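You operate a simulated robot arm through the tools that you are given. There is no shell and no other tool. Be economical: measure what you need, move in short steps, check, and stop when the job is done.

You are at the controls of a simulated robot arm. One attempt, no reset.

## Task
Dab the grey pad on the tin, wipe the grease mark off the bench and put the pad back.
Fine: shut the drawer. What is to be rubbed or washed off counts as gone when no trace of it is left.

The check looks at the end state, three seconds after you hand in, the way a careful person would. Anything else that was tipped, shoved, dropped, spilled or broken makes it a failure.

## Robot
A 7-joint arm with a two-finger parallel gripper, fixed in place. Base frame: the origin is at the foot of the arm, x ahead of it, y to its left, z up. Readings come in mm, degrees, newtons and seconds.
Its first joint turns from -149.0 to 149.0 degrees. Payload 3.5 kg.
Tool frame: the origin (TCP) lies between the finger pads and is the grasp point; the fingertips stand 23 mm ahead of it; z points along the fingers, y is the line along which they close. The gripper opens to 94 mm. The fingers are 38 mm wide and 10 mm thick; the gripper's body (54 by 96 mm) begins 39 mm behind the TCP.
Orientation is that of the tool frame in the base frame, as a unit quaternion [x, y, z, w]. With the fingers straight down and closing along the base's y, the tool's x points along the base's -x, its y along +y and its z along -z.

## Interface
- The arm moves only by the tool play_rows. Its argument "targets" is a list of rows, each a list of 7 numbers: the shift along the tool's x, y, z in units of 300 mm (1.0 is 300 mm), then the turn, a rotation vector about the tool's x, y, z in units of 180 degrees (1.0 is 180 degrees), then the opening, from 0 (shut) to 1 (fully open). In form: [[dx, dy, dz, rx, ry, rz, hand], ...]. A call has 1 to 12 rows; each row is the pose to reach, as a shift and turn from the pose commanded when the call began, along the tool's axes at that moment. A call with a number of a shift or a turn outside -1 to 1 is refused whole. A row lasts 0.2 s, in which the tool goes at most 50 mm and 8.6 degrees; a call with a longer step from one row to the next is refused whole, and so is a gripper value outside its range. Where a pose cannot be reached the arm comes as near as it can. A force on the tool above 40 N (or 10 N above the force at the start of the call, whichever is more), or a blocked arm, ends the call early, and 0.2 s more pass. Each finger travels about 153 mm/s and halts on what it meets, pressing with about 32 N; the grip force reading is that of the motor and also rises with nothing between the fingers. The clock runs only during rows and for 0.2 s after the last one: add rows that repeat a pose to give the fingers time. It gives the time, the measured TCP pose, the force on the tool (base axes), the opening and the grip force at its end, in the units of the frame above (readings bear some noise), with the torque about the TCP (base axes, N m) and any sound that the robot's microphone picked up.
- Cameras (640 x 400 px; columns grow to the right, rows downward): "scene" is fixed at [223.4, 665, 1189.4]; the picture's right is [-1.00, -0.06, 0.00], its down [-0.02, 0.30, -0.95] and it looks along [0.05, -0.95, -0.30] (base axes); focal length 359 px, centre (320, 200). "wrist" rides on the gripper at [86, 16, -74] in the tool frame; the picture's right is [-0.18, 0.98, 0.00], its down [-0.58, -0.11, -0.81] and it looks along [-0.79, -0.15, 0.59] (tool axes); focal length 243 px, centre (320, 200). There is no depth. A picture from a camera that has moved, and an enlarged one, comes with that camera's place and axes in the base frame and with its lens. The place of the scene camera against the robot may be out by one fixed shift of up to 25 mm in any direction.
- snapshot(camera): a new picture of that camera. No time passes.
- enlarge(camera, box): a new picture of the part [left, top, right, bottom] of that camera's present view, enlarged. No time passes.
- close_job(): hands the job in; it is judged then, once.

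Go step by step. Nothing tells you positions but the pictures and the camera data: compare them with the known pose of the tool, close in by small moves and look again before you grip or let go. The budget is 120 turns and 68 pictures, counting those below and the enlarged ones. Unless the task says otherwise, let go and move clear before handing in, and close with one line.

The tools are called after "Call:" as name(argument=value, ...) on one line, values as JSON. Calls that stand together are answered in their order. play_rows: Moves the arm, as the interface text tells. Its arguments: {"type":"object","properties":{"targets":{"type":"array"}},"required":["targets"]} The other tools are called the same way: snapshot (camera) takes a picture; enlarge (camera, box) takes an enlarged picture of a part of a camera's view; close_job () hands the job in.

At the start:

```text
clock: 0.0
tcp_pos: [252.1, -663.7, 965.3]
tool_rot: [0.001, 1.0, 0.0, 0.0]
ft_force: [1.1, -0.1, 0.0]
wrist_torque: [0.02, 0.04, -0.01]
width: 94.0
grip_force: 0.1
```

scene: 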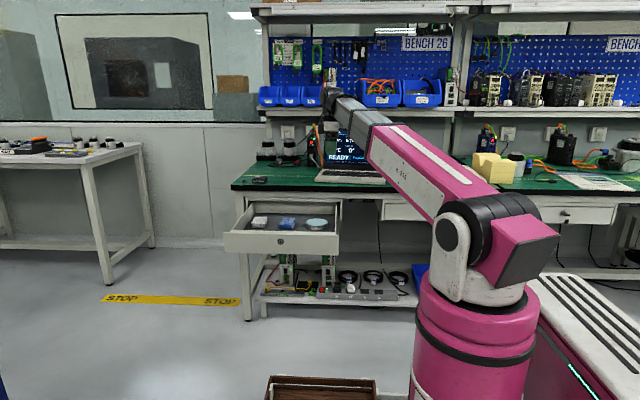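
wrist: 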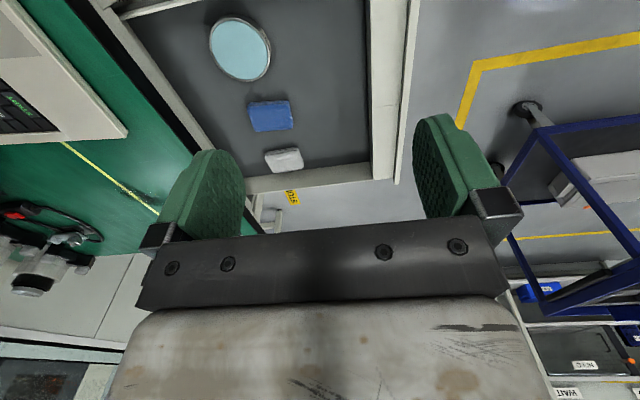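

The open drawer holds a round tin, a blue pad and a grey/white pad; the grease mark should be on the green bench. I'll look closer first.

Call:
enlarge(camera="scene", box=[220, 130, 420, 255])

Call:
enlarge(camera="wrist", box=[0, 0, 400, 250])

```text
3.20 times, centred on (320, 192) of scene
camera zoom: at [223.4, 665.0, 1189.4], right [-1.0, -0.06, 0.0], down [-0.02, 0.3, -0.95], along [0.05, -0.95, -0.3], focal length 1149 px, centre (320, 224)
```

zoom: 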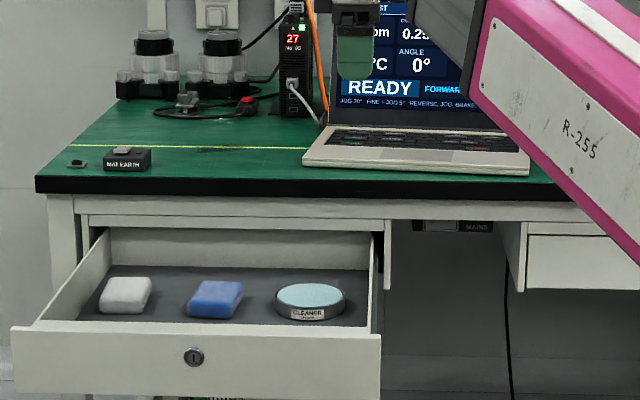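

```text
1.60 times, centred on (200, 125) of wrist
camera zoom: at [165.3, -648.3, 1040.6], right [0.19, 0.98, 0.0], down [0.58, -0.11, 0.81], along [0.79, -0.15, -0.59], focal length 388 px, centre (512, 320)
```

zoom: 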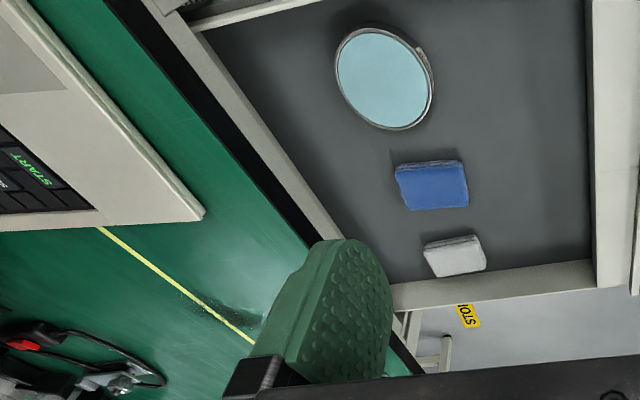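

The grey pad is about (575, -820, 593), the mark roughly (475, -1060, 745). I'll turn the tool 90° so the camera looks at the bench and closing runs along x.

Call:
play_rows(targets=[[-0.045, -0.01, 0, 0, 0, 0.0417, 1], [-0.09, -0.02, 0, 0, 0, 0.0833, 1], [-0.135, -0.03, 0, 0, 0, 0.125, 1], [-0.18, -0.04, 0, 0, 0, 0.1667, 1], [-0.225, -0.05, 0, 0, 0, 0.2083, 1], [-0.27, -0.06, 0, 0, 0, 0.25, 1], [-0.315, -0.07, 0, 0, 0, 0.2917, 1], [-0.36, -0.08, 0, 0, 0, 0.3333, 1], [-0.405, -0.09, 0, 0, 0, 0.375, 1], [-0.45, -0.1, 0, 0, 0, 0.4167, 1], [-0.495, -0.11, 0, 0, 0, 0.4583, 1], [-0.54, -0.12, 0, 0, 0, 0.5, 1]])

Call:
snapshot(camera="wrist")

Call:
snapshot(camera="scene")

```text
clock: 2.6
tcp_pos: [413.8, -700.9, 963.9]
tool_rot: [0.709, 0.705, 0.0, 0.0]
ft_force: [0.7, 0.5, -0.1]
wrist_torque: [0.0, -0.02, -0.03]
width: 94.2
grip_force: 0.1
```

```text
63 pictures are left
camera wrist: at [430.5, -614.2, 1039.8], right [0.98, -0.19, 0.0], down [-0.11, -0.58, 0.81], along [-0.15, -0.79, -0.59], focal length 243 px, centre (320, 200)
```

wrist: 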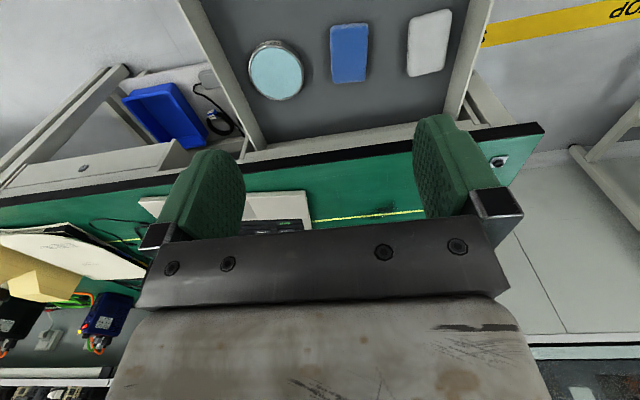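

```text
62 pictures are left
```

scene: 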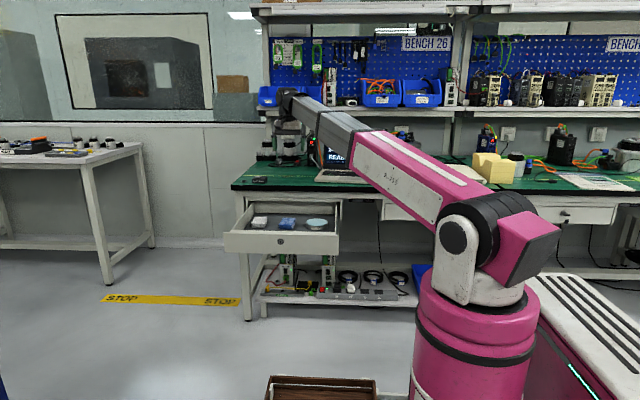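

The view now covers both drawer and bench; enlarging both.

Call:
enlarge(camera="wrist", box=[180, 0, 500, 200])

Call:
enlarge(camera="wrist", box=[290, 160, 450, 260])

```text
2.00 times, centred on (340, 100) of wrist
camera zoom: at [430.5, -614.2, 1039.8], right [0.98, -0.19, 0.0], down [-0.11, -0.58, 0.81], along [-0.15, -0.79, -0.59], focal length 485 px, centre (280, 400)
```

zoom: 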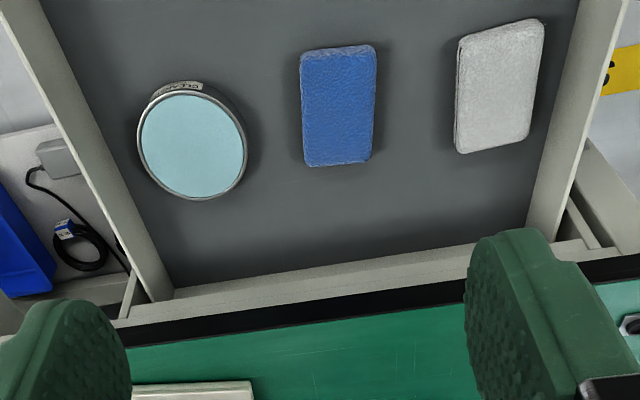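

```text
4.00 times, centred on (370, 210) of wrist
camera zoom: at [430.5, -614.2, 1039.8], right [0.98, -0.19, 0.0], down [-0.11, -0.58, 0.81], along [-0.15, -0.79, -0.59], focal length 970 px, centre (120, 160)
```

zoom: 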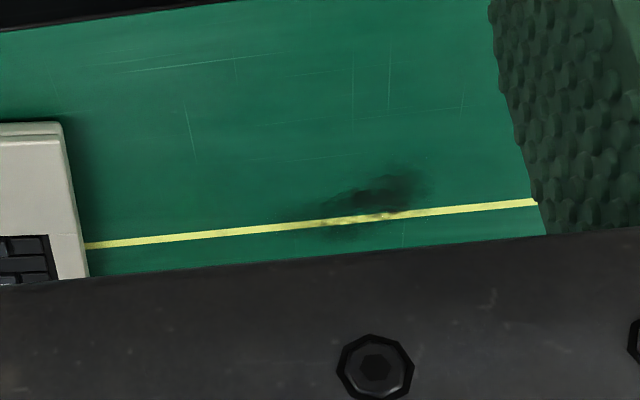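

Mark ≈ (479, -1064, 745), at radius ~1165, so the tool must lean outward there. I'll turn the yaw by 180° so the camera ends up on the upper side when leaning.

Call:
play_rows(targets=[[0, 0, 0, 0, 0, -0.0417, 1], [0, 0, 0, 0, 0, -0.0833, 1], [0, 0, 0, 0, 0, -0.125, 1], [0, 0, 0, 0, 0, -0.1667, 1], [0, 0, 0, 0, 0, -0.2083, 1], [0, 0, 0, 0, 0, -0.25, 1], [0, 0, 0, 0, 0, -0.2917, 1], [0, 0, 0, 0, 0, -0.3333, 1], [0, 0, 0, 0, 0, -0.375, 1], [0, 0, 0, 0, 0, -0.4167, 1], [0, 0, 0, 0, 0, -0.4583, 1], [0, 0, 0, 0, 0, -0.5, 1]])

Call:
play_rows(targets=[[0, 0, 0, 0, 0, -0.0417, 1], [0, 0, 0, 0, 0, -0.0833, 1], [0, 0, 0, 0, 0, -0.125, 1], [0, 0, 0, 0, 0, -0.1667, 1], [0, 0, 0, 0, 0, -0.2083, 1], [0, 0, 0, 0, 0, -0.25, 1], [0, 0, 0, 0, 0, -0.2917, 1], [0, 0, 0, 0, 0, -0.3333, 1], [0, 0, 0, 0, 0, -0.375, 1], [0, 0, 0, 0, 0, -0.4167, 1], [0, 0, 0, 0, 0, -0.4583, 1], [0, 0, 0, 0, 0, -0.5, 1]])

```text
clock: 5.2
tcp_pos: [412.3, -700.2, 965.1]
tool_rot: [-0.001, 1.0, 0.0, 0.0]
ft_force: [-0.5, 1.9, 0.7]
wrist_torque: [0.01, 0.0, -0.01]
width: 94.1
grip_force: 0.1
```

```text
clock: 7.8
tcp_pos: [413.5, -701.3, 965.6]
tool_rot: [0.707, -0.707, 0.0, 0.0]
ft_force: [0.3, 0.4, -0.5]
wrist_torque: [0.0, 0.0, 0.01]
width: 93.9
grip_force: 0.1
```

Now lean 45° outward and move above the bench to test the reach.

Call:
play_rows(targets=[[0.1, -0.027, 0.02, 0, 0.0312, 0, 1], [0.2, -0.054, 0.04, 0, 0.0625, 0, 1], [0.3, -0.081, 0.06, 0, 0.0937, 0, 1], [0.4, -0.108, 0.08, 0, 0.125, 0, 1], [0.5, -0.135, 0.1, 0, 0.1562, 0, 1], [0.6, -0.162, 0.12, 0, 0.1875, 0, 1], [0.7, -0.189, 0.14, 0, 0.2187, 0, 1], [0.83, -0.217, 0.16, 0, 0.25, 0, 1], [0.83, -0.217, 0.16, 0, 0.25, 0, 1]])

Call:
snapshot(camera="wrist")

Call:
snapshot(camera="scene")

```text
clock: 9.8
tcp_pos: [480.5, -950.1, 918.3]
tool_rot: [-0.652, 0.654, -0.27, -0.272]
ft_force: [0.5, 0.0, -0.3]
wrist_torque: [0.03, 0.01, -0.02]
width: 94.1
grip_force: 0.1
```

```text
59 pictures are left
camera wrist: at [464.0, -958.0, 1032.1], right [-0.98, 0.13, -0.13], down [0.11, 0.98, 0.16], along [0.15, 0.14, -0.98], focal length 243 px, centre (320, 200)
```

wrist: 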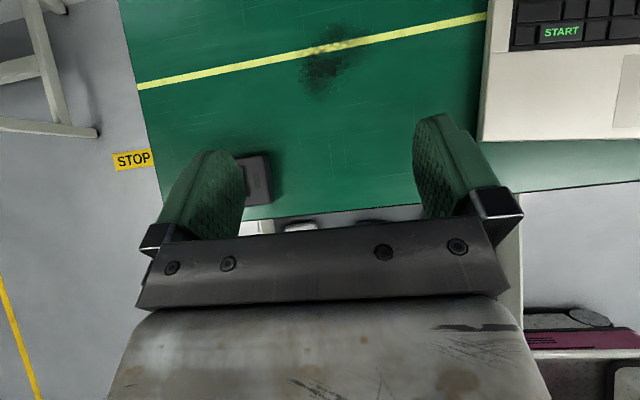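

```text
58 pictures are left
```

scene: 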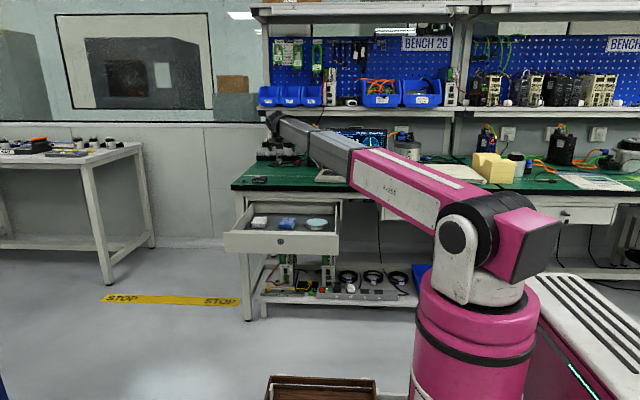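

Reached easily here. Test reach right over the mark, staying ~15 mm clear of the bench.

Call:
play_rows(targets=[[-0.004, 0.015, 0.14, 0, 0, 0, 1], [-0.008, 0.015, 0.28, 0, 0, 0, 1], [-0.014, 0.015, 0.42, 0, 0, 0, 1], [-0.019, 0.015, 0.56, 0, 0, 0, 1], [-0.019, 0.015, 0.56, 0, 0, 0, 1]])

Call:
snapshot(camera="wrist")

```text
clock: 11.0
tcp_pos: [473.8, -1064.2, 794.2]
tool_rot: [-0.652, 0.654, -0.27, -0.271]
ft_force: [0.7, 0.8, 0.3]
wrist_torque: [0.02, -0.01, 0.0]
width: 94.2
grip_force: 0.0
```

```text
57 pictures are left
camera wrist: at [458.1, -1071.5, 909.8], right [-0.98, 0.13, -0.13], down [0.11, 0.98, 0.16], along [0.15, 0.14, -0.98], focal length 243 px, centre (320, 200)
```

wrist: 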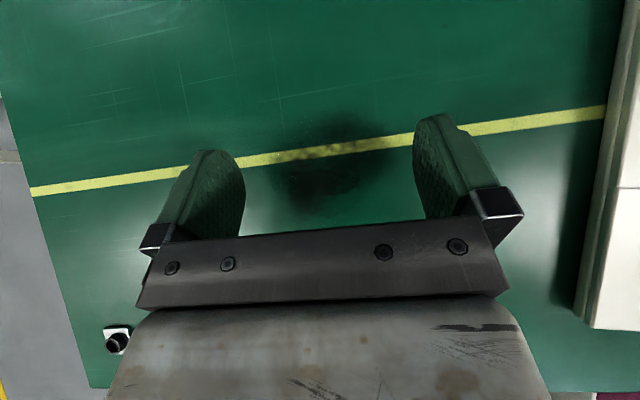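

Reached with 45°. Now test whether a smaller lean (25°) still reaches slightly farther out.

Call:
play_rows(targets=[[0.02, 0, 0.02, 0, -0.037, 0, 1], [0.05, 0, 0.05, 0, -0.074, 0, 1], [0.07, 0, 0.07, 0, -0.111, 0, 1], [0.07, 0, 0.07, 0, -0.111, 0, 1], [0.07, 0, 0.07, 0, -0.111, 0, 1]])

```text
clock: 12.2
tcp_pos: [473.7, -1094.2, 794.1]
tool_rot: [-0.69, 0.691, -0.153, -0.153]
ft_force: [-0.4, -0.2, 0.4]
wrist_torque: [-0.01, 0.02, 0.0]
width: 94.1
grip_force: 0.0
```

25° reaches too; try 10°.

Call:
play_rows(targets=[[0, 0, 0, 0, -0.042, 0, 1], [0, 0, 0, 0, -0.083, 0, 1], [0, 0, 0, 0, -0.083, 0, 1], [0, 0, 0, 0, -0.083, 0, 1]])

```text
clock: 13.2
tcp_pos: [475.0, -1094.3, 794.0]
tool_rot: [-0.704, 0.705, -0.062, -0.062]
ft_force: [0.6, -0.8, 0.7]
wrist_torque: [0.0, -0.03, 0.02]
width: 93.9
grip_force: 0.0
```

10° reaches as well; try straight down.

Call:
play_rows(targets=[[0, 0, 0, 0, -0.028, 0, 1], [0, 0, 0, 0, -0.0559, 0, 1], [0, 0, 0, 0, -0.0559, 0, 1], [0, 0, 0, 0, -0.0559, 0, 1]])

Call:
snapshot(camera="wrist")

```text
clock: 14.2
tcp_pos: [474.4, -1094.3, 794.3]
tool_rot: [-0.706, 0.708, 0.0, 0.0]
ft_force: [0.3, -0.1, -0.1]
wrist_torque: [0.0, 0.0, 0.02]
width: 93.8
grip_force: 0.0
```

```text
56 pictures are left
camera wrist: at [457.3, -1180.4, 870.1], right [-0.98, 0.19, 0.0], down [0.11, 0.58, 0.81], along [0.15, 0.79, -0.59], focal length 243 px, centre (320, 200)
```

wrist: 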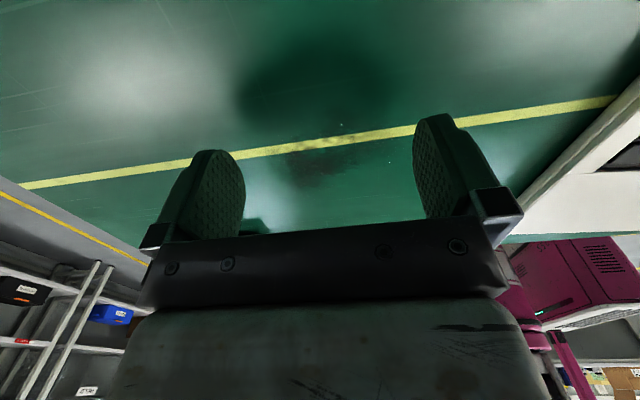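

Straight-down reach works over the mark, so I can keep everything vertical. Lift and go back over the drawer, turning so the camera is on the front side.

Call:
play_rows(targets=[[-0.03, 0, -0.15, 0, 0, 0, 1], [-0.1, 0, -0.3, 0, 0, 0, 1], [-0.2, 0, -0.4, 0, 0, 0.045, 1], [-0.3, -0.02, -0.45, 0, 0, 0.09, 1], [-0.4, -0.05, -0.45, 0, 0, 0.135, 1], [-0.5, -0.08, -0.45, 0, 0, 0.18, 1], [-0.6, -0.11, -0.45, 0, 0, 0.225, 1], [-0.7, -0.14, -0.45, 0, 0, 0.27, 1], [-0.8, -0.17, -0.45, 0, 0, 0.315, 1], [-0.9, -0.2, -0.45, 0, 0, 0.36, 1], [-0.95, -0.25, -0.45, 0, 0, 0.405, 1], [-1.0, -0.3, -0.45, 0, 0, 0.45, 1]])

Call:
play_rows(targets=[[0, 0, 0, 0, 0, 0.0458, 1], [0, 0, 0, 0, 0, 0.0917, 1], [0, 0, 0, 0, 0, 0.1375, 1], [0, 0, 0, 0, 0, 0.1833, 1], [0, 0, 0, 0, 0, 0.2292, 1], [0, 0, 0, 0, 0, 0.275, 1], [0, 0, 0, 0, 0, 0.3208, 1], [0, 0, 0, 0, 0, 0.3667, 1], [0, 0, 0, 0, 0, 0.4125, 1], [0, 0, 0, 0, 0, 0.4583, 1], [0, 0, 0, 0, 0, 0.504, 1], [0, 0, 0, 0, 0, 0.55, 1]])

```text
clock: 16.8
tcp_pos: [565.1, -794.5, 929.3]
tool_rot: [-0.077, 0.997, -0.001, 0.0]
ft_force: [0.0, 0.2, 0.6]
wrist_torque: [0.02, 0.04, 0.01]
width: 94.0
grip_force: 0.2
```

```text
clock: 19.4
tcp_pos: [564.6, -794.9, 930.0]
tool_rot: [0.709, 0.705, 0.0, -0.001]
ft_force: [0.0, 0.2, -0.3]
wrist_torque: [-0.02, 0.0, 0.01]
width: 93.8
grip_force: 0.0
```

Now descend part-way above the grey pad and look.

Call:
play_rows(targets=[[-0.03, 0.02, 0.14, 0, 0, 0, 1], [-0.06, 0.04, 0.28, 0, 0, 0, 1], [-0.087, 0.054, 0.42, 0, 0, 0, 1], [-0.087, 0.054, 0.567, 0, 0, 0, 1], [-0.087, 0.054, 0.567, 0, 0, 0, 1]])

Call:
snapshot(camera="wrist")

Call:
enlarge(camera="scene", box=[210, 120, 370, 270])

```text
clock: 20.6
tcp_pos: [580.2, -822.7, 757.3]
tool_rot: [0.707, 0.707, 0.0, 0.0]
ft_force: [-1.0, 0.3, -0.7]
wrist_torque: [0.0, 0.0, -0.02]
width: 94.0
grip_force: 0.0
```

```text
55 pictures are left
camera wrist: at [596.8, -735.7, 833.6], right [0.98, -0.19, 0.0], down [-0.11, -0.58, 0.81], along [-0.15, -0.79, -0.59], focal length 243 px, centre (320, 200)
```

wrist: 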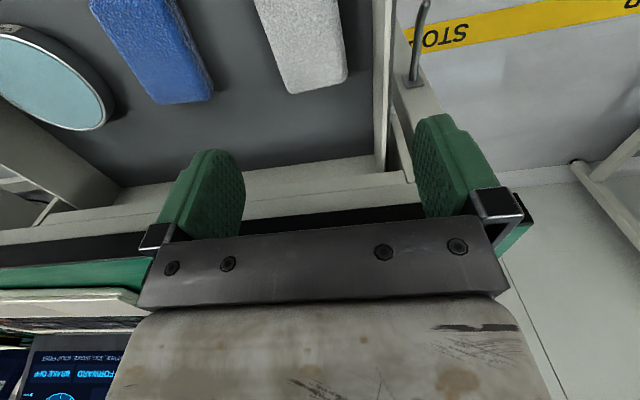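

```text
2.67 times, centred on (290, 195) of scene
camera zoom: at [223.4, 665.0, 1189.4], right [-1.0, -0.06, 0.0], down [-0.02, 0.3, -0.95], along [0.05, -0.95, -0.3], focal length 957 px, centre (400, 213)
```

zoom: 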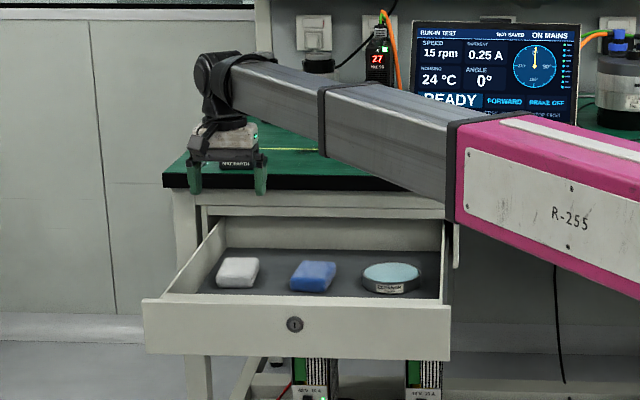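

Re-estimating: grey pad centre ≈ (571, -815), top z ≈ 605, about 66×90 mm. I'll shift over it, narrow the fingers to 78 mm and lower a bit.

Call:
play_rows(targets=[[0.0, 0, 0.1, 0, 0, 0, 0.83], [0.025, -0.03, 0.2, 0, 0, 0, 0.83], [0.025, -0.03, 0.25, 0, 0, 0, 0.83], [0.025, -0.03, 0.25, 0, 0, 0, 0.83]])

Call:
snapshot(camera="wrist")

Call:
enlarge(camera="scene", box=[220, 160, 348, 240])

```text
clock: 21.6
tcp_pos: [571.7, -813.8, 683.3]
tool_rot: [0.708, 0.707, -0.001, -0.001]
ft_force: [0.5, 0.6, 0.3]
wrist_torque: [-0.03, -0.05, 0.0]
width: 77.9
grip_force: 0.0
```

```text
53 pictures are left
camera wrist: at [588.6, -727.0, 759.2], right [0.98, -0.19, 0.0], down [-0.11, -0.58, 0.81], along [-0.15, -0.79, -0.59], focal length 243 px, centre (320, 200)
```

wrist: 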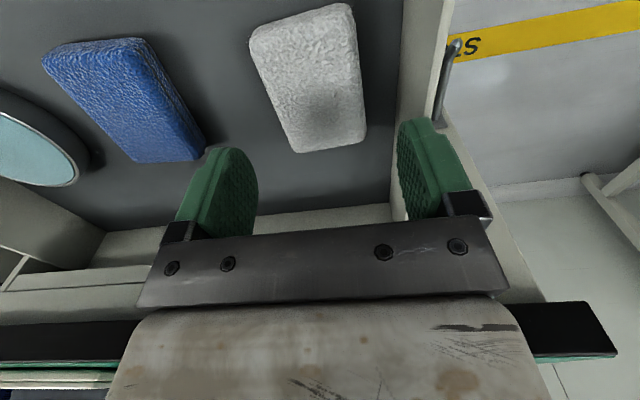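

```text
5.00 times, centred on (284, 200) of scene
camera zoom: at [223.4, 665.0, 1189.4], right [-1.0, -0.06, 0.0], down [-0.02, 0.3, -0.95], along [0.05, -0.95, -0.3], focal length 1795 px, centre (500, 200)
```

zoom: 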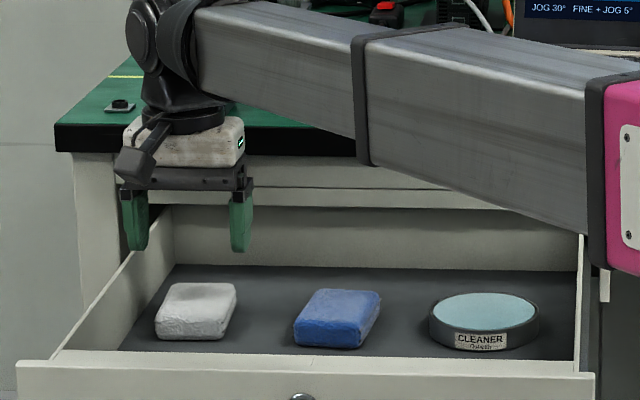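

The pad's top face comes out at x 541–599, y -771…-857, z ≈ 608. I'll lower so the tips are just below the pad's top level, and look.

Call:
play_rows(targets=[[0.0, -0.012, 0.07, 0, 0, 0, 0.83], [0.0, -0.012, 0.13, 0, 0, 0, 0.83], [0.0, -0.012, 0.18, 0, 0, 0, 0.83], [0.0, -0.012, 0.18, 0, 0, 0, 0.83]])

Call:
snapshot(camera="wrist")

Call:
enlarge(camera="scene", box=[230, 190, 310, 240])

```text
clock: 22.6
tcp_pos: [567.4, -813.6, 630.5]
tool_rot: [0.708, 0.707, 0.0, 0.0]
ft_force: [-0.2, -0.4, -0.1]
wrist_torque: [-0.01, 0.0, 0.02]
width: 77.8
grip_force: 0.0
```

```text
51 pictures are left
camera wrist: at [584.6, -726.5, 705.7], right [0.98, -0.19, 0.0], down [-0.11, -0.58, 0.81], along [-0.15, -0.79, -0.59], focal length 243 px, centre (320, 200)
```

wrist: 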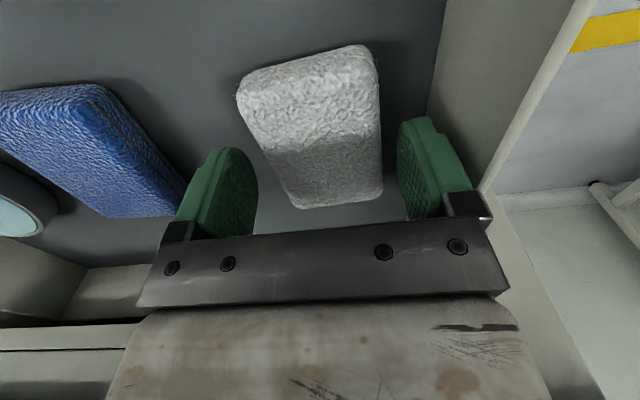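

```text
8.00 times, centred on (270, 215) of scene
camera zoom: at [223.4, 665.0, 1189.4], right [-1.0, -0.06, 0.0], down [-0.02, 0.3, -0.95], along [0.05, -0.95, -0.3], focal length 2872 px, centre (720, 80)
```

zoom: 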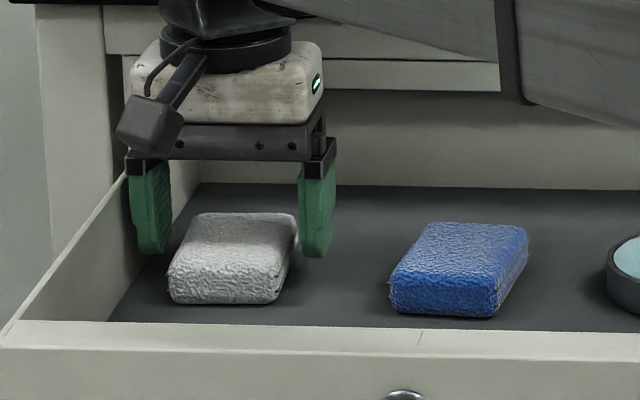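

Tips look ~13 mm above the drawer floor and straddle the pad evenly. Lower 8 mm more and close.

Call:
play_rows(targets=[[0, 0, 0.013, 0, 0, 0, 0.83], [0, 0, 0.027, 0, 0, 0, 0.83], [0, 0, 0.027, 0, 0, 0, 0.83]])

Call:
enlarge(camera="scene", box=[230, 190, 310, 240])

```text
clock: 23.4
tcp_pos: [568.8, -812.8, 622.4]
tool_rot: [0.707, 0.707, -0.001, 0.001]
ft_force: [0.4, -0.2, 0.1]
wrist_torque: [0.0, 0.02, 0.01]
width: 78.1
grip_force: 0.0
```

```text
8.00 times, centred on (270, 215) of scene
camera zoom: at [223.4, 665.0, 1189.4], right [-1.0, -0.06, 0.0], down [-0.02, 0.3, -0.95], along [0.05, -0.95, -0.3], focal length 2872 px, centre (720, 80)
```

zoom: 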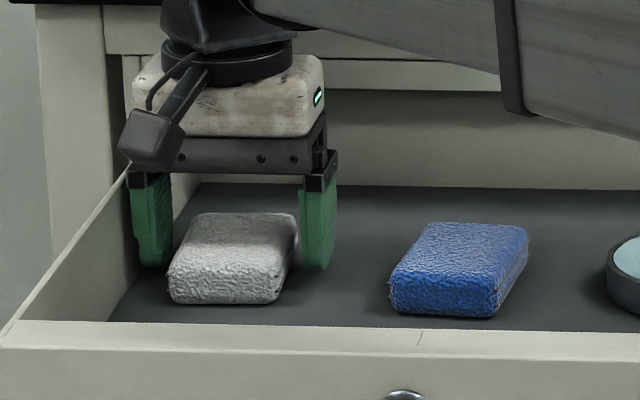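

Good height. Close on the pad.

Call:
play_rows(targets=[[0, 0, 0, 0, 0, 0, 0.7], [0, 0, 0, 0, 0, 0, 0.5], [0, 0, 0, 0, 0, 0, 0.5], [0, 0, 0, 0, 0, 0, 0.5]])

Call:
enlarge(camera="scene", box=[230, 190, 310, 240])

```text
clock: 24.4
tcp_pos: [568.6, -813.3, 623.8]
tool_rot: [0.707, 0.707, 0.001, 0.0]
ft_force: [0.1, 0.5, 1.3]
wrist_torque: [0.0, 0.0, 0.06]
width: 60.3
grip_force: 32.0
```

```text
8.00 times, centred on (270, 215) of scene
camera zoom: at [223.4, 665.0, 1189.4], right [-1.0, -0.06, 0.0], down [-0.02, 0.3, -0.95], along [0.05, -0.95, -0.3], focal length 2872 px, centre (720, 80)
```

zoom: 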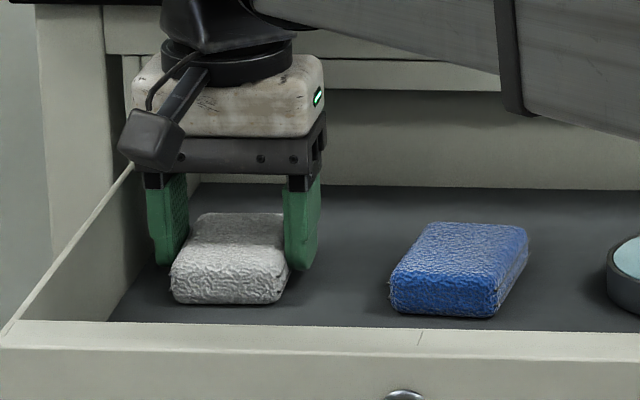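

Gripped at 60 mm. Lift straight up and look.

Call:
play_rows(targets=[[0, 0, -0.05, 0, 0, 0, 0.5], [0, 0, -0.15, 0, 0, 0, 0.5], [0, 0, -0.25, 0, 0, 0, 0.5], [0, 0, -0.35, 0, 0, 0, 0.5], [0, 0, -0.35, 0, 0, 0, 0.5]])

Call:
play_rows(targets=[[0, -0.1, 0, 0, 0, 0, 0.5], [0, -0.22, 0, 0, 0, 0, 0.5], [0, -0.34, 0, 0, 0, 0, 0.5], [0, -0.46, 0, 0, 0, 0, 0.5], [0, -0.58, 0, 0, 0, 0, 0.5], [0, -0.7, 0, 0, 0, 0, 0.5], [0, -0.8, 0, 0, 0, 0, 0.5], [0, -0.85, 0, 0, 0, 0, 0.5], [0, -0.85, 0, 0, 0, 0, 0.5]])

Call:
snapshot(camera="wrist")

Call:
enlarge(camera="scene", box=[220, 160, 348, 240])

```text
clock: 25.6
tcp_pos: [569.3, -815.1, 727.6]
tool_rot: [0.708, 0.706, 0.0, 0.0]
ft_force: [-0.3, 0.2, -1.3]
wrist_torque: [-0.02, 0.03, 0.01]
width: 59.9
grip_force: 32.4
```

```text
clock: 27.6
tcp_pos: [312.3, -813.2, 726.3]
tool_rot: [0.707, 0.707, 0.0, 0.0]
ft_force: [0.3, 0.2, -0.6]
wrist_torque: [0.01, 0.02, 0.03]
width: 59.5
grip_force: 32.0
```

```text
47 pictures are left
camera wrist: at [328.2, -726.5, 802.8], right [0.98, -0.18, 0.0], down [-0.11, -0.58, 0.81], along [-0.15, -0.79, -0.59], focal length 243 px, centre (320, 200)
```

wrist: 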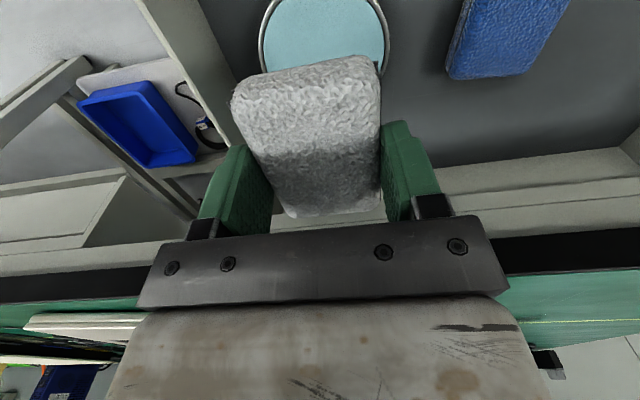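

```text
5.00 times, centred on (284, 200) of scene
camera zoom: at [223.4, 665.0, 1189.4], right [-1.0, -0.06, 0.0], down [-0.02, 0.3, -0.95], along [0.05, -0.95, -0.3], focal length 1795 px, centre (500, 200)
```

zoom: 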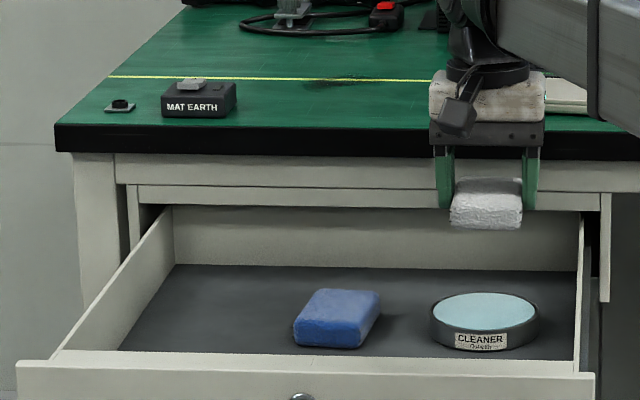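

Pad hangs over the tin, aligned. Descend close to the tin top (expected contact near TCP z ≈ 636).

Call:
play_rows(targets=[[0.02, 0.005, 0.1, 0, 0, 0, 0.5], [0.02, 0.005, 0.2, 0, 0, 0, 0.5], [0.02, 0.005, 0.245, 0, 0, 0, 0.5], [0.02, 0.005, 0.245, 0, 0, 0, 0.5]])

Call:
enlarge(camera="scene", box=[270, 190, 350, 240])

```text
clock: 28.6
tcp_pos: [315.9, -806.8, 652.6]
tool_rot: [0.708, 0.706, 0.0, 0.001]
ft_force: [0.2, -1.4, -0.6]
wrist_torque: [0.0, 0.01, 0.05]
width: 58.9
grip_force: 32.0
```

```text
8.00 times, centred on (310, 215) of scene
camera zoom: at [223.4, 665.0, 1189.4], right [-1.0, -0.06, 0.0], down [-0.02, 0.3, -0.95], along [0.05, -0.95, -0.3], focal length 2872 px, centre (400, 80)
```

zoom: 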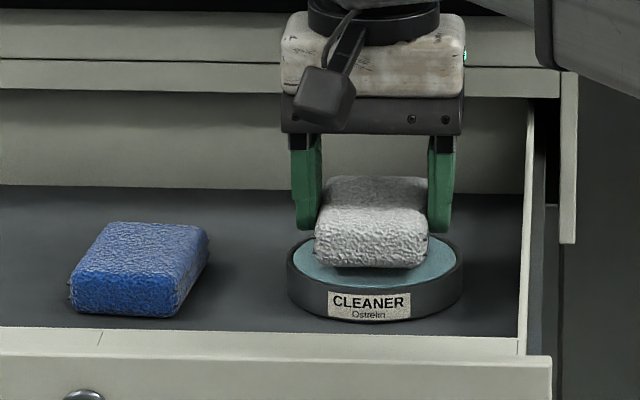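

About 10 mm to go. Creep down.

Call:
play_rows(targets=[[0, 0, 0.01, 0, 0, 0, 0.5], [0, 0, 0.02, 0, 0, 0, 0.5], [0, 0, 0.03, 0, 0, 0, 0.5], [0, 0, 0.036, 0, 0, 0, 0.5], [0, 0, 0.036, 0, 0, 0, 0.5]])

```text
clock: 29.8
tcp_pos: [314.9, -807.2, 643.3]
tool_rot: [0.708, 0.706, -0.001, 0.0]
ft_force: [0.4, -1.6, 19.3]
wrist_torque: [-0.16, 0.0, 0.02]
width: 59.0
grip_force: 32.1
```

Contact at 19 N. Hold briefly, then lift and look.

Call:
play_rows(targets=[[0, 0, 0, 0, 0, 0, 0.5], [0, 0, 0, 0, 0, 0, 0.5], [0, 0, 0, 0, 0, 0, 0.5], [0, 0, -0.03, 0, 0, 0, 0.5], [0, 0, -0.13, 0, 0, 0, 0.5], [0, 0, -0.26, 0, 0, 0, 0.5], [0, 0, -0.4, 0, 0, 0, 0.5], [0, 0, -0.54, 0, 0, 0, 0.5], [0, 0, -0.65, 0, 0, 0, 0.5], [0, 0, -0.65, 0, 0, 0, 0.5]])

Call:
enlarge(camera="scene", box=[220, 130, 380, 240])

Call:
snapshot(camera="wrist")

```text
clock: 32.0
tcp_pos: [314.7, -806.4, 837.5]
tool_rot: [0.708, 0.706, 0.001, 0.0]
ft_force: [-0.2, -1.0, -1.1]
wrist_torque: [0.0, -0.01, 0.04]
width: 59.1
grip_force: 32.2
```

```text
3.64 times, centred on (300, 185) of scene
camera zoom: at [223.4, 665.0, 1189.4], right [-1.0, -0.06, 0.0], down [-0.02, 0.3, -0.95], along [0.05, -0.95, -0.3], focal length 1306 px, centre (393, 254)
```

zoom: 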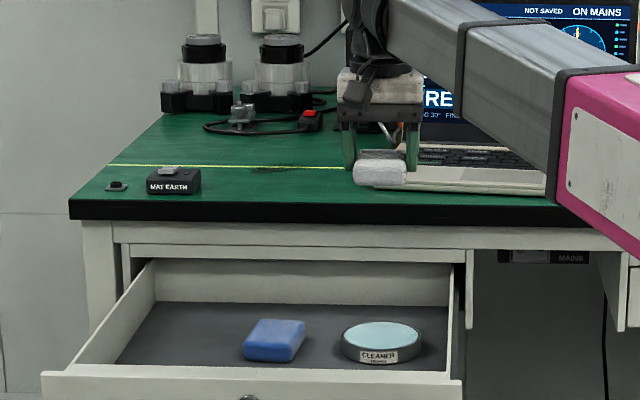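

```text
43 pictures are left
camera wrist: at [330.9, -720.1, 912.7], right [0.98, -0.19, 0.0], down [-0.11, -0.58, 0.81], along [-0.15, -0.79, -0.59], focal length 243 px, centre (320, 200)
```

wrist: 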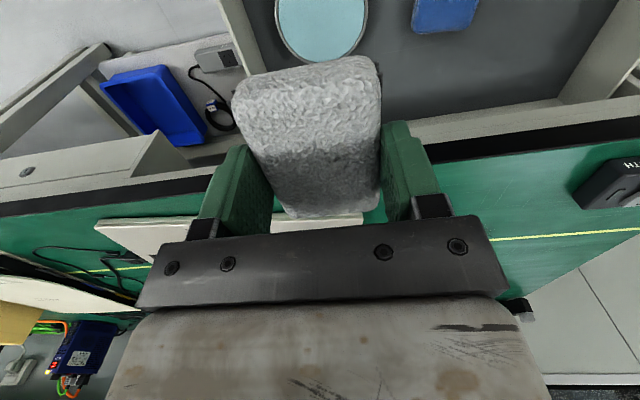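

Dabbed; tin undisturbed. Now move over the mark: x first, then y.

Call:
play_rows(targets=[[0, 0.15, 0, 0, 0, 0, 0.5], [0, 0.3, 0, 0, 0, 0, 0.5], [0, 0.45, 0, 0, 0, 0, 0.5], [0, 0.54, 0, 0, 0, 0, 0.5], [-0.14, 0.54, 0, 0, 0, 0, 0.5], [-0.28, 0.54, 0, 0, 0, 0, 0.5], [-0.42, 0.54, 0, 0, 0, 0, 0.5], [-0.56, 0.54, 0, 0, 0, 0, 0.5], [-0.7, 0.54, 0, 0, 0, 0, 0.5], [-0.83, 0.54, 0, 0, 0, 0, 0.5], [-0.87, 0.54, 0, 0, 0, 0, 0.5], [-0.87, 0.54, 0, 0, 0, 0, 0.5]])

Call:
snapshot(camera="wrist")

Call:
enlarge(camera="scene", box=[230, 130, 358, 210])

```text
clock: 34.6
tcp_pos: [476.2, -1068.4, 838.5]
tool_rot: [0.708, 0.706, 0.0, 0.0]
ft_force: [-0.7, 0.0, -0.9]
wrist_torque: [0.01, -0.03, -0.02]
width: 58.9
grip_force: 32.0
```

```text
42 pictures are left
camera wrist: at [492.3, -982.4, 913.9], right [0.98, -0.19, 0.0], down [-0.11, -0.58, 0.81], along [-0.15, -0.79, -0.59], focal length 243 px, centre (320, 200)
```

wrist: 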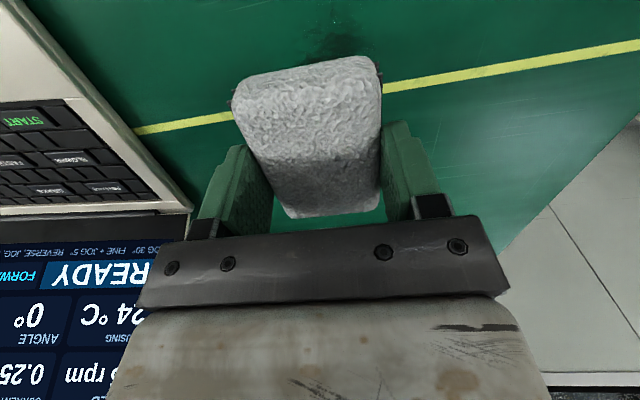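

```text
5.00 times, centred on (294, 170) of scene
camera zoom: at [223.4, 665.0, 1189.4], right [-1.0, -0.06, 0.0], down [-0.02, 0.3, -0.95], along [0.05, -0.95, -0.3], focal length 1795 px, centre (450, 350)
```

zoom: 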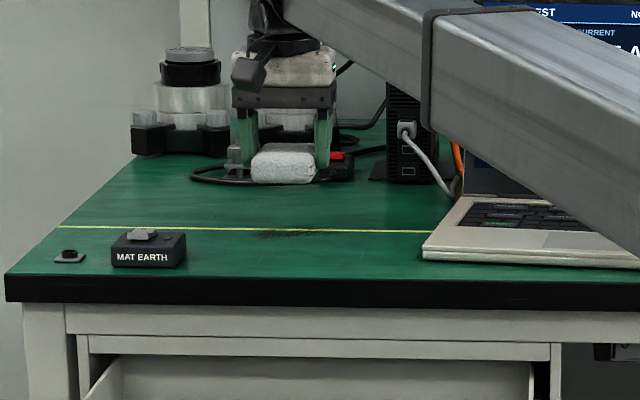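

Well aligned. Descend to just above the bench, then creep.

Call:
play_rows(targets=[[0, 0, 0.1, 0, 0, 0, 0.5], [0, 0, 0.16, 0, 0, 0, 0.5], [0, 0, 0.17, 0, 0, 0, 0.5], [0, 0, 0.18, 0, 0, 0, 0.5], [0, 0, 0.18, 0, 0, 0, 0.5]])

Call:
enlarge(camera="scene", box=[246, 150, 326, 200])

```text
clock: 35.8
tcp_pos: [477.7, -1068.7, 782.8]
tool_rot: [0.708, 0.706, 0.0, 0.0]
ft_force: [0.1, 0.0, -0.7]
wrist_torque: [0.0, 0.0, 0.02]
width: 59.0
grip_force: 32.0
```

```text
8.00 times, centred on (286, 175) of scene
camera zoom: at [223.4, 665.0, 1189.4], right [-1.0, -0.06, 0.0], down [-0.02, 0.3, -0.95], along [0.05, -0.95, -0.3], focal length 2872 px, centre (592, 400)
```

zoom: 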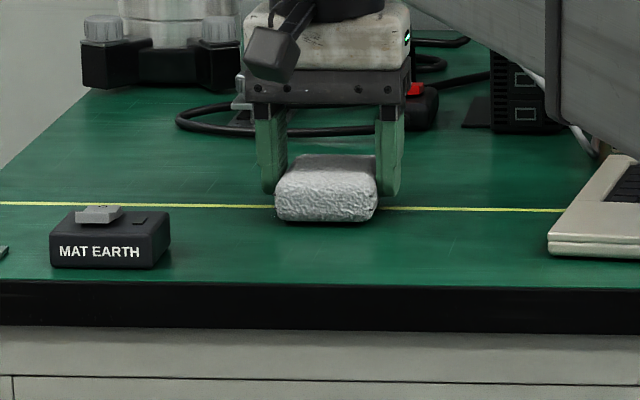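

Nearly touching. Creep down in small steps.

Call:
play_rows(targets=[[0, 0, 0.006, 0, 0, 0, 0.5], [0, 0, 0.012, 0, 0, 0, 0.5], [0, 0, 0.012, 0, 0, 0, 0.5]])

```text
clock: 36.6
tcp_pos: [476.5, -1068.3, 781.1]
tool_rot: [0.708, 0.706, 0.0, 0.001]
ft_force: [0.6, -0.7, 15.3]
wrist_torque: [0.23, 0.04, -0.01]
width: 58.9
grip_force: 32.0
```

Pressing at 15 N. Wipe along x at three y lines.

Call:
play_rows(targets=[[0, 0.06, 0, 0, 0, 0, 0.5], [0, 0.12, 0, 0, 0, 0, 0.5], [0, 0.06, 0, 0, 0, 0, 0.5], [0, 0, 0, 0, 0, 0, 0.5], [0, -0.06, 0, 0, 0, 0, 0.5], [0, -0.12, 0, 0, 0, 0, 0.5], [-0.06, -0.12, 0, 0, 0, 0, 0.5], [-0.06, -0.06, 0, 0, 0, 0, 0.5], [-0.06, 0.0, 0, 0, 0, 0, 0.5], [-0.06, 0.06, 0, 0, 0, 0, 0.5], [-0.06, 0.12, 0, 0, 0, 0, 0.5], [0, 0.12, 0, 0, 0, 0, 0.5]])

Call:
play_rows(targets=[[0.06, 0, 0, 0, 0, 0, 0.5], [0.06, -0.06, 0, 0, 0, 0, 0.5], [0.06, -0.12, 0, 0, 0, 0, 0.5], [0.06, -0.18, 0, 0, 0, 0, 0.5], [0.06, -0.24, 0, 0, 0, 0, 0.5], [0, -0.24, 0, 0, 0, 0, 0.5], [0, -0.18, 0, 0, 0, 0, 0.5], [0, -0.12, 0, 0, 0, 0, 0.5], [0, -0.06, 0, 0, 0, 0, 0.5], [0, 0, 0, 0, 0, 0, 0.5], [0, -0.06, 0, 0, 0, 0, 0.5], [0, -0.12, 0, 0, 0, 0, 0.5]])

```text
clock: 39.2
tcp_pos: [515.4, -1068.9, 781.0]
tool_rot: [0.707, 0.707, -0.001, 0.004]
ft_force: [2.1, -22.6, 31.4]
wrist_torque: [0.07, 0.51, 0.35]
width: 58.8
grip_force: 32.2
```

```text
clock: 41.8
tcp_pos: [476.7, -1065.6, 781.2]
tool_rot: [0.707, 0.707, 0.0, 0.002]
ft_force: [12.7, 0.2, 17.9]
wrist_torque: [0.12, -0.16, -0.1]
width: 58.7
grip_force: 32.4
```

Lift and back off to inspect the bench.

Call:
play_rows(targets=[[0, 0, -0.1, 0, 0, 0, 0.5], [0, 0, -0.23, 0, 0, 0, 0.5], [0.1, 0, -0.36, 0, 0, 0, 0.5], [0.25, 0, -0.4, 0, 0, 0, 0.5], [0.4, 0, -0.4, 0, 0, 0, 0.5], [0.55, 0, -0.4, 0, 0, 0, 0.5], [0.65, 0, -0.4, 0, 0, 0, 0.5], [0.65, 0, -0.4, 0, 0, 0, 0.5]])

Call:
snapshot(camera="wrist")

Call:
enlarge(camera="scene", box=[246, 150, 326, 200])

```text
clock: 43.6
tcp_pos: [477.2, -873.8, 900.8]
tool_rot: [0.707, 0.707, 0.0, 0.0]
ft_force: [0.0, 0.2, 0.0]
wrist_torque: [0.0, 0.0, 0.02]
width: 59.0
grip_force: 32.1
```

```text
39 pictures are left
camera wrist: at [492.3, -786.9, 976.6], right [0.98, -0.19, 0.0], down [-0.11, -0.58, 0.81], along [-0.15, -0.79, -0.59], focal length 243 px, centre (320, 200)
```

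wrist: 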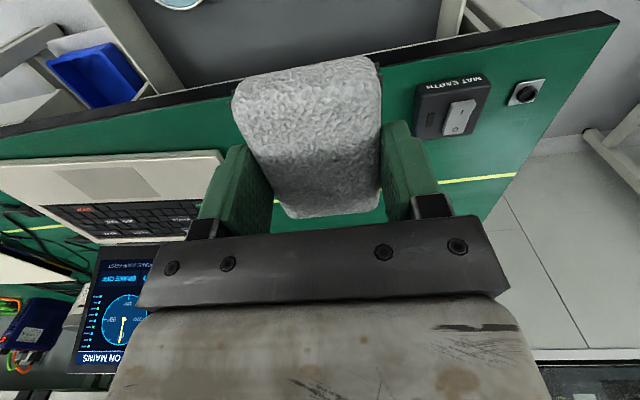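

```text
8.00 times, centred on (286, 175) of scene
camera zoom: at [223.4, 665.0, 1189.4], right [-1.0, -0.06, 0.0], down [-0.02, 0.3, -0.95], along [0.05, -0.95, -0.3], focal length 2872 px, centre (592, 400)
```

zoom: 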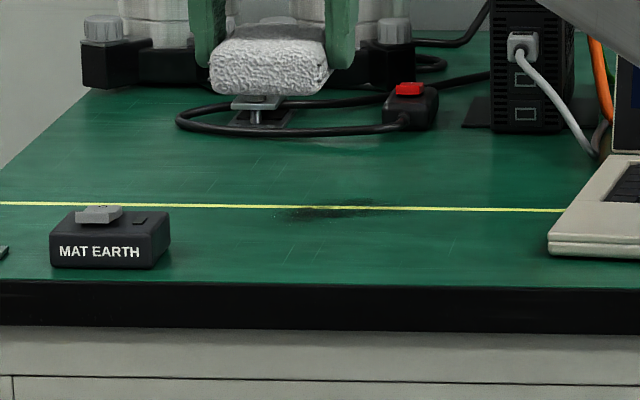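

The mark is still there, perhaps fainter. Get a closer wrist view from the side.

Call:
play_rows(targets=[[-0.1, 0.12, 0, 0, 0, 0, 0.5], [-0.2, 0.24, 0, 0, 0, 0, 0.5], [-0.25, 0.36, 0, 0, 0, 0, 0.5], [-0.25, 0.43, 0.0, 0, 0, 0, 0.5], [-0.25, 0.43, 0.0, 0, 0, 0, 0.5]])

Call:
enlarge(camera="wrist", box=[0, 0, 320, 200])

```text
clock: 44.8
tcp_pos: [605.1, -949.2, 900.7]
tool_rot: [0.708, 0.706, 0.0, 0.0]
ft_force: [0.3, 0.0, -1.1]
wrist_torque: [-0.02, -0.02, -0.02]
width: 59.0
grip_force: 32.5
```

```text
2.00 times, centred on (160, 100) of wrist
camera zoom: at [621.4, -863.0, 976.4], right [0.98, -0.19, 0.0], down [-0.11, -0.58, 0.81], along [-0.15, -0.79, -0.59], focal length 485 px, centre (640, 400)
```

zoom: 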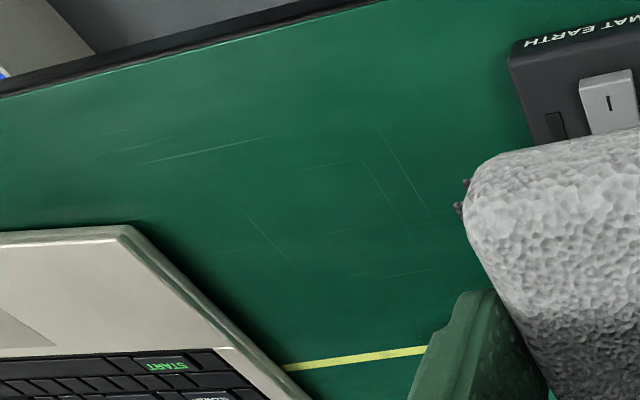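

The mark is hidden behind the finger; shift a little more.

Call:
play_rows(targets=[[-0.1, 0.1, 0, 0, 0, 0, 0.5], [-0.2, 0.17, 0, 0, 0, 0, 0.5], [-0.2, 0.17, 0, 0, 0, 0, 0.5]])

Call:
enlarge(camera="wrist", box=[80, 40, 272, 160])

```text
clock: 45.6
tcp_pos: [656.3, -1011.6, 901.9]
tool_rot: [0.708, 0.706, 0.0, 0.0]
ft_force: [-0.5, -0.9, -1.1]
wrist_torque: [0.0, -0.03, -0.01]
width: 59.0
grip_force: 32.2
```

```text
3.33 times, centred on (176, 100) of wrist
camera zoom: at [671.7, -924.7, 976.9], right [0.98, -0.19, 0.0], down [-0.11, -0.58, 0.81], along [-0.15, -0.79, -0.59], focal length 809 px, centre (800, 533)
```

zoom: 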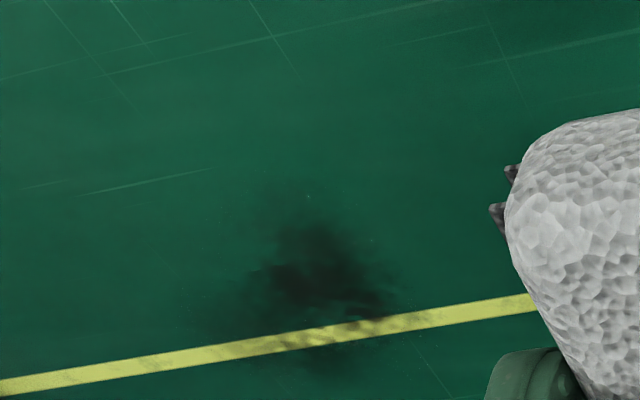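

Still dark, so more rubbing is needed. Go back and scrub with more strokes.

Call:
play_rows(targets=[[-0.05, -0.15, 0, 0, 0, 0, 0.5], [-0.1, -0.3, 0, 0, 0, 0, 0.5], [-0.15, -0.45, 0, 0, 0, 0, 0.5], [-0.2, -0.6, 0, 0, 0, 0, 0.5], [-0.2, -0.6, 0.14, 0, 0, 0, 0.5], [-0.2, -0.6, 0.28, 0, 0, 0, 0.5], [-0.2, -0.6, 0.37, 0, 0, 0, 0.5], [-0.2, -0.6, 0.39, 0, 0, 0, 0.5], [-0.2, -0.6, 0.397, 0, 0, 0, 0.5], [-0.2, -0.6, 0.402, 0, 0, 0, 0.5], [-0.2, -0.6, 0.402, 0, 0, 0, 0.5]])

Call:
play_rows(targets=[[0, 0.1, 0, 0, 0, 0, 0.5], [0, 0, 0, 0, 0, 0, 0.5], [0, -0.1, 0, 0, 0, 0, 0.5], [0, 0, 0, 0, 0, 0, 0.5], [0, 0.1, 0, 0, 0, 0, 0.5], [0, 0, 0, 0, 0, 0, 0.5], [0, -0.1, 0, 0, 0, 0, 0.5], [0, 0, 0, 0, 0, 0, 0.5], [0, 0.1, 0, 0, 0, 0, 0.5], [0, 0, 0, 0, 0, 0, 0.5], [0, -0.1, 0, 0, 0, 0, 0.5], [0, 0, 0, 0, 0, 0, 0.5]])

Call:
enlarge(camera="scene", box=[246, 150, 326, 200])

```text
clock: 48.0
tcp_pos: [475.3, -1067.5, 780.4]
tool_rot: [0.707, 0.707, -0.001, 0.002]
ft_force: [-2.4, -5.3, 31.7]
wrist_torque: [0.29, 0.18, -0.04]
width: 58.7
grip_force: 31.7
```

```text
clock: 48.5
tcp_pos: [500.5, -1067.6, 781.0]
tool_rot: [0.706, 0.708, 0.004, 0.005]
ft_force: [-3.6, 0.3, 8.8]
wrist_torque: [0.17, 0.41, 0.02]
width: 59.0
grip_force: 32.0
stopped in row 2: the force on the tool passed its limit at 49 N (the readings are from after the stop); the commanded pose is now the measured one
```

```text
8.00 times, centred on (286, 175) of scene
camera zoom: at [223.4, 665.0, 1189.4], right [-1.0, -0.06, 0.0], down [-0.02, 0.3, -0.95], along [0.05, -0.95, -0.3], focal length 2872 px, centre (592, 400)
```

zoom: 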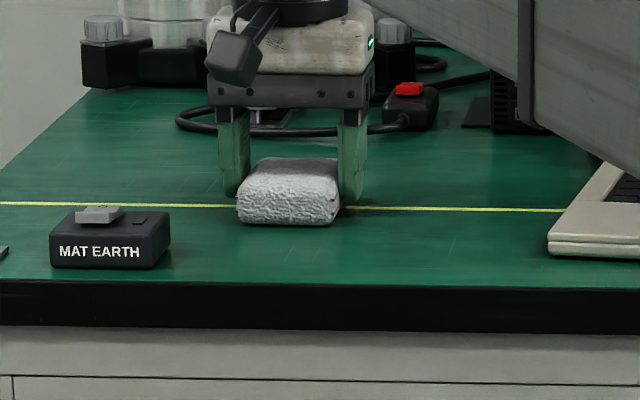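

Too brisk; force is now 9 N at x≈500. Rub on more slowly at this pressure.

Call:
play_rows(targets=[[0, -0.03, 0.002, 0, 0, 0, 0.5], [0, -0.06, 0.002, 0, 0, 0, 0.5], [0, -0.09, 0.002, 0, 0, 0, 0.5], [0, -0.12, 0.002, 0, 0, 0, 0.5], [0, -0.15, 0.002, 0, 0, 0, 0.5], [0, -0.18, 0.002, 0, 0, 0, 0.5], [0, -0.15, 0.002, 0, 0, 0, 0.5], [0, -0.12, 0.002, 0, 0, 0, 0.5], [0, -0.09, 0.002, 0, 0, 0, 0.5], [0, -0.06, 0.002, 0, 0, 0, 0.5], [0, -0.03, 0.002, 0, 0, 0, 0.5], [0, 0, 0.002, 0, 0, 0, 0.5]])

Call:
play_rows(targets=[[-0.03, 0, 0, 0, 0, 0, 0.5], [-0.06, -0.03, 0, 0, 0, 0, 0.5], [-0.06, -0.06, 0, 0, 0, 0, 0.5], [-0.06, -0.09, 0, 0, 0, 0, 0.5], [-0.06, -0.12, 0, 0, 0, 0, 0.5], [-0.06, -0.15, 0, 0, 0, 0, 0.5], [-0.03, -0.15, 0, 0, 0, 0, 0.5], [0, -0.15, 0, 0, 0, 0, 0.5], [0.03, -0.15, 0, 0, 0, 0, 0.5], [0.06, -0.15, 0, 0, 0, 0, 0.5], [0.06, -0.12, 0, 0, 0, 0, 0.5], [0.06, -0.09, 0, 0, 0, 0, 0.5]])

```text
clock: 49.8
tcp_pos: [456.4, -1066.4, 782.3]
tool_rot: [0.706, 0.708, 0.004, 0.007]
ft_force: [4.7, 3.5, 8.5]
wrist_torque: [0.17, 0.08, -0.13]
width: 58.7
grip_force: 31.9
stopped in row 6: the force on the tool passed its limit at 41 N (the readings are from after the stop); the commanded pose is now the measured one
```

```text
clock: 52.2
tcp_pos: [410.9, -1050.4, 781.8]
tool_rot: [0.707, 0.708, -0.001, 0.004]
ft_force: [-4.2, -1.9, 7.6]
wrist_torque: [0.19, 0.31, 0.21]
width: 58.8
grip_force: 32.0
stopped in row 11: the force on the tool passed its limit at 42 N (the readings are from after the stop); the commanded pose is now the measured one
```

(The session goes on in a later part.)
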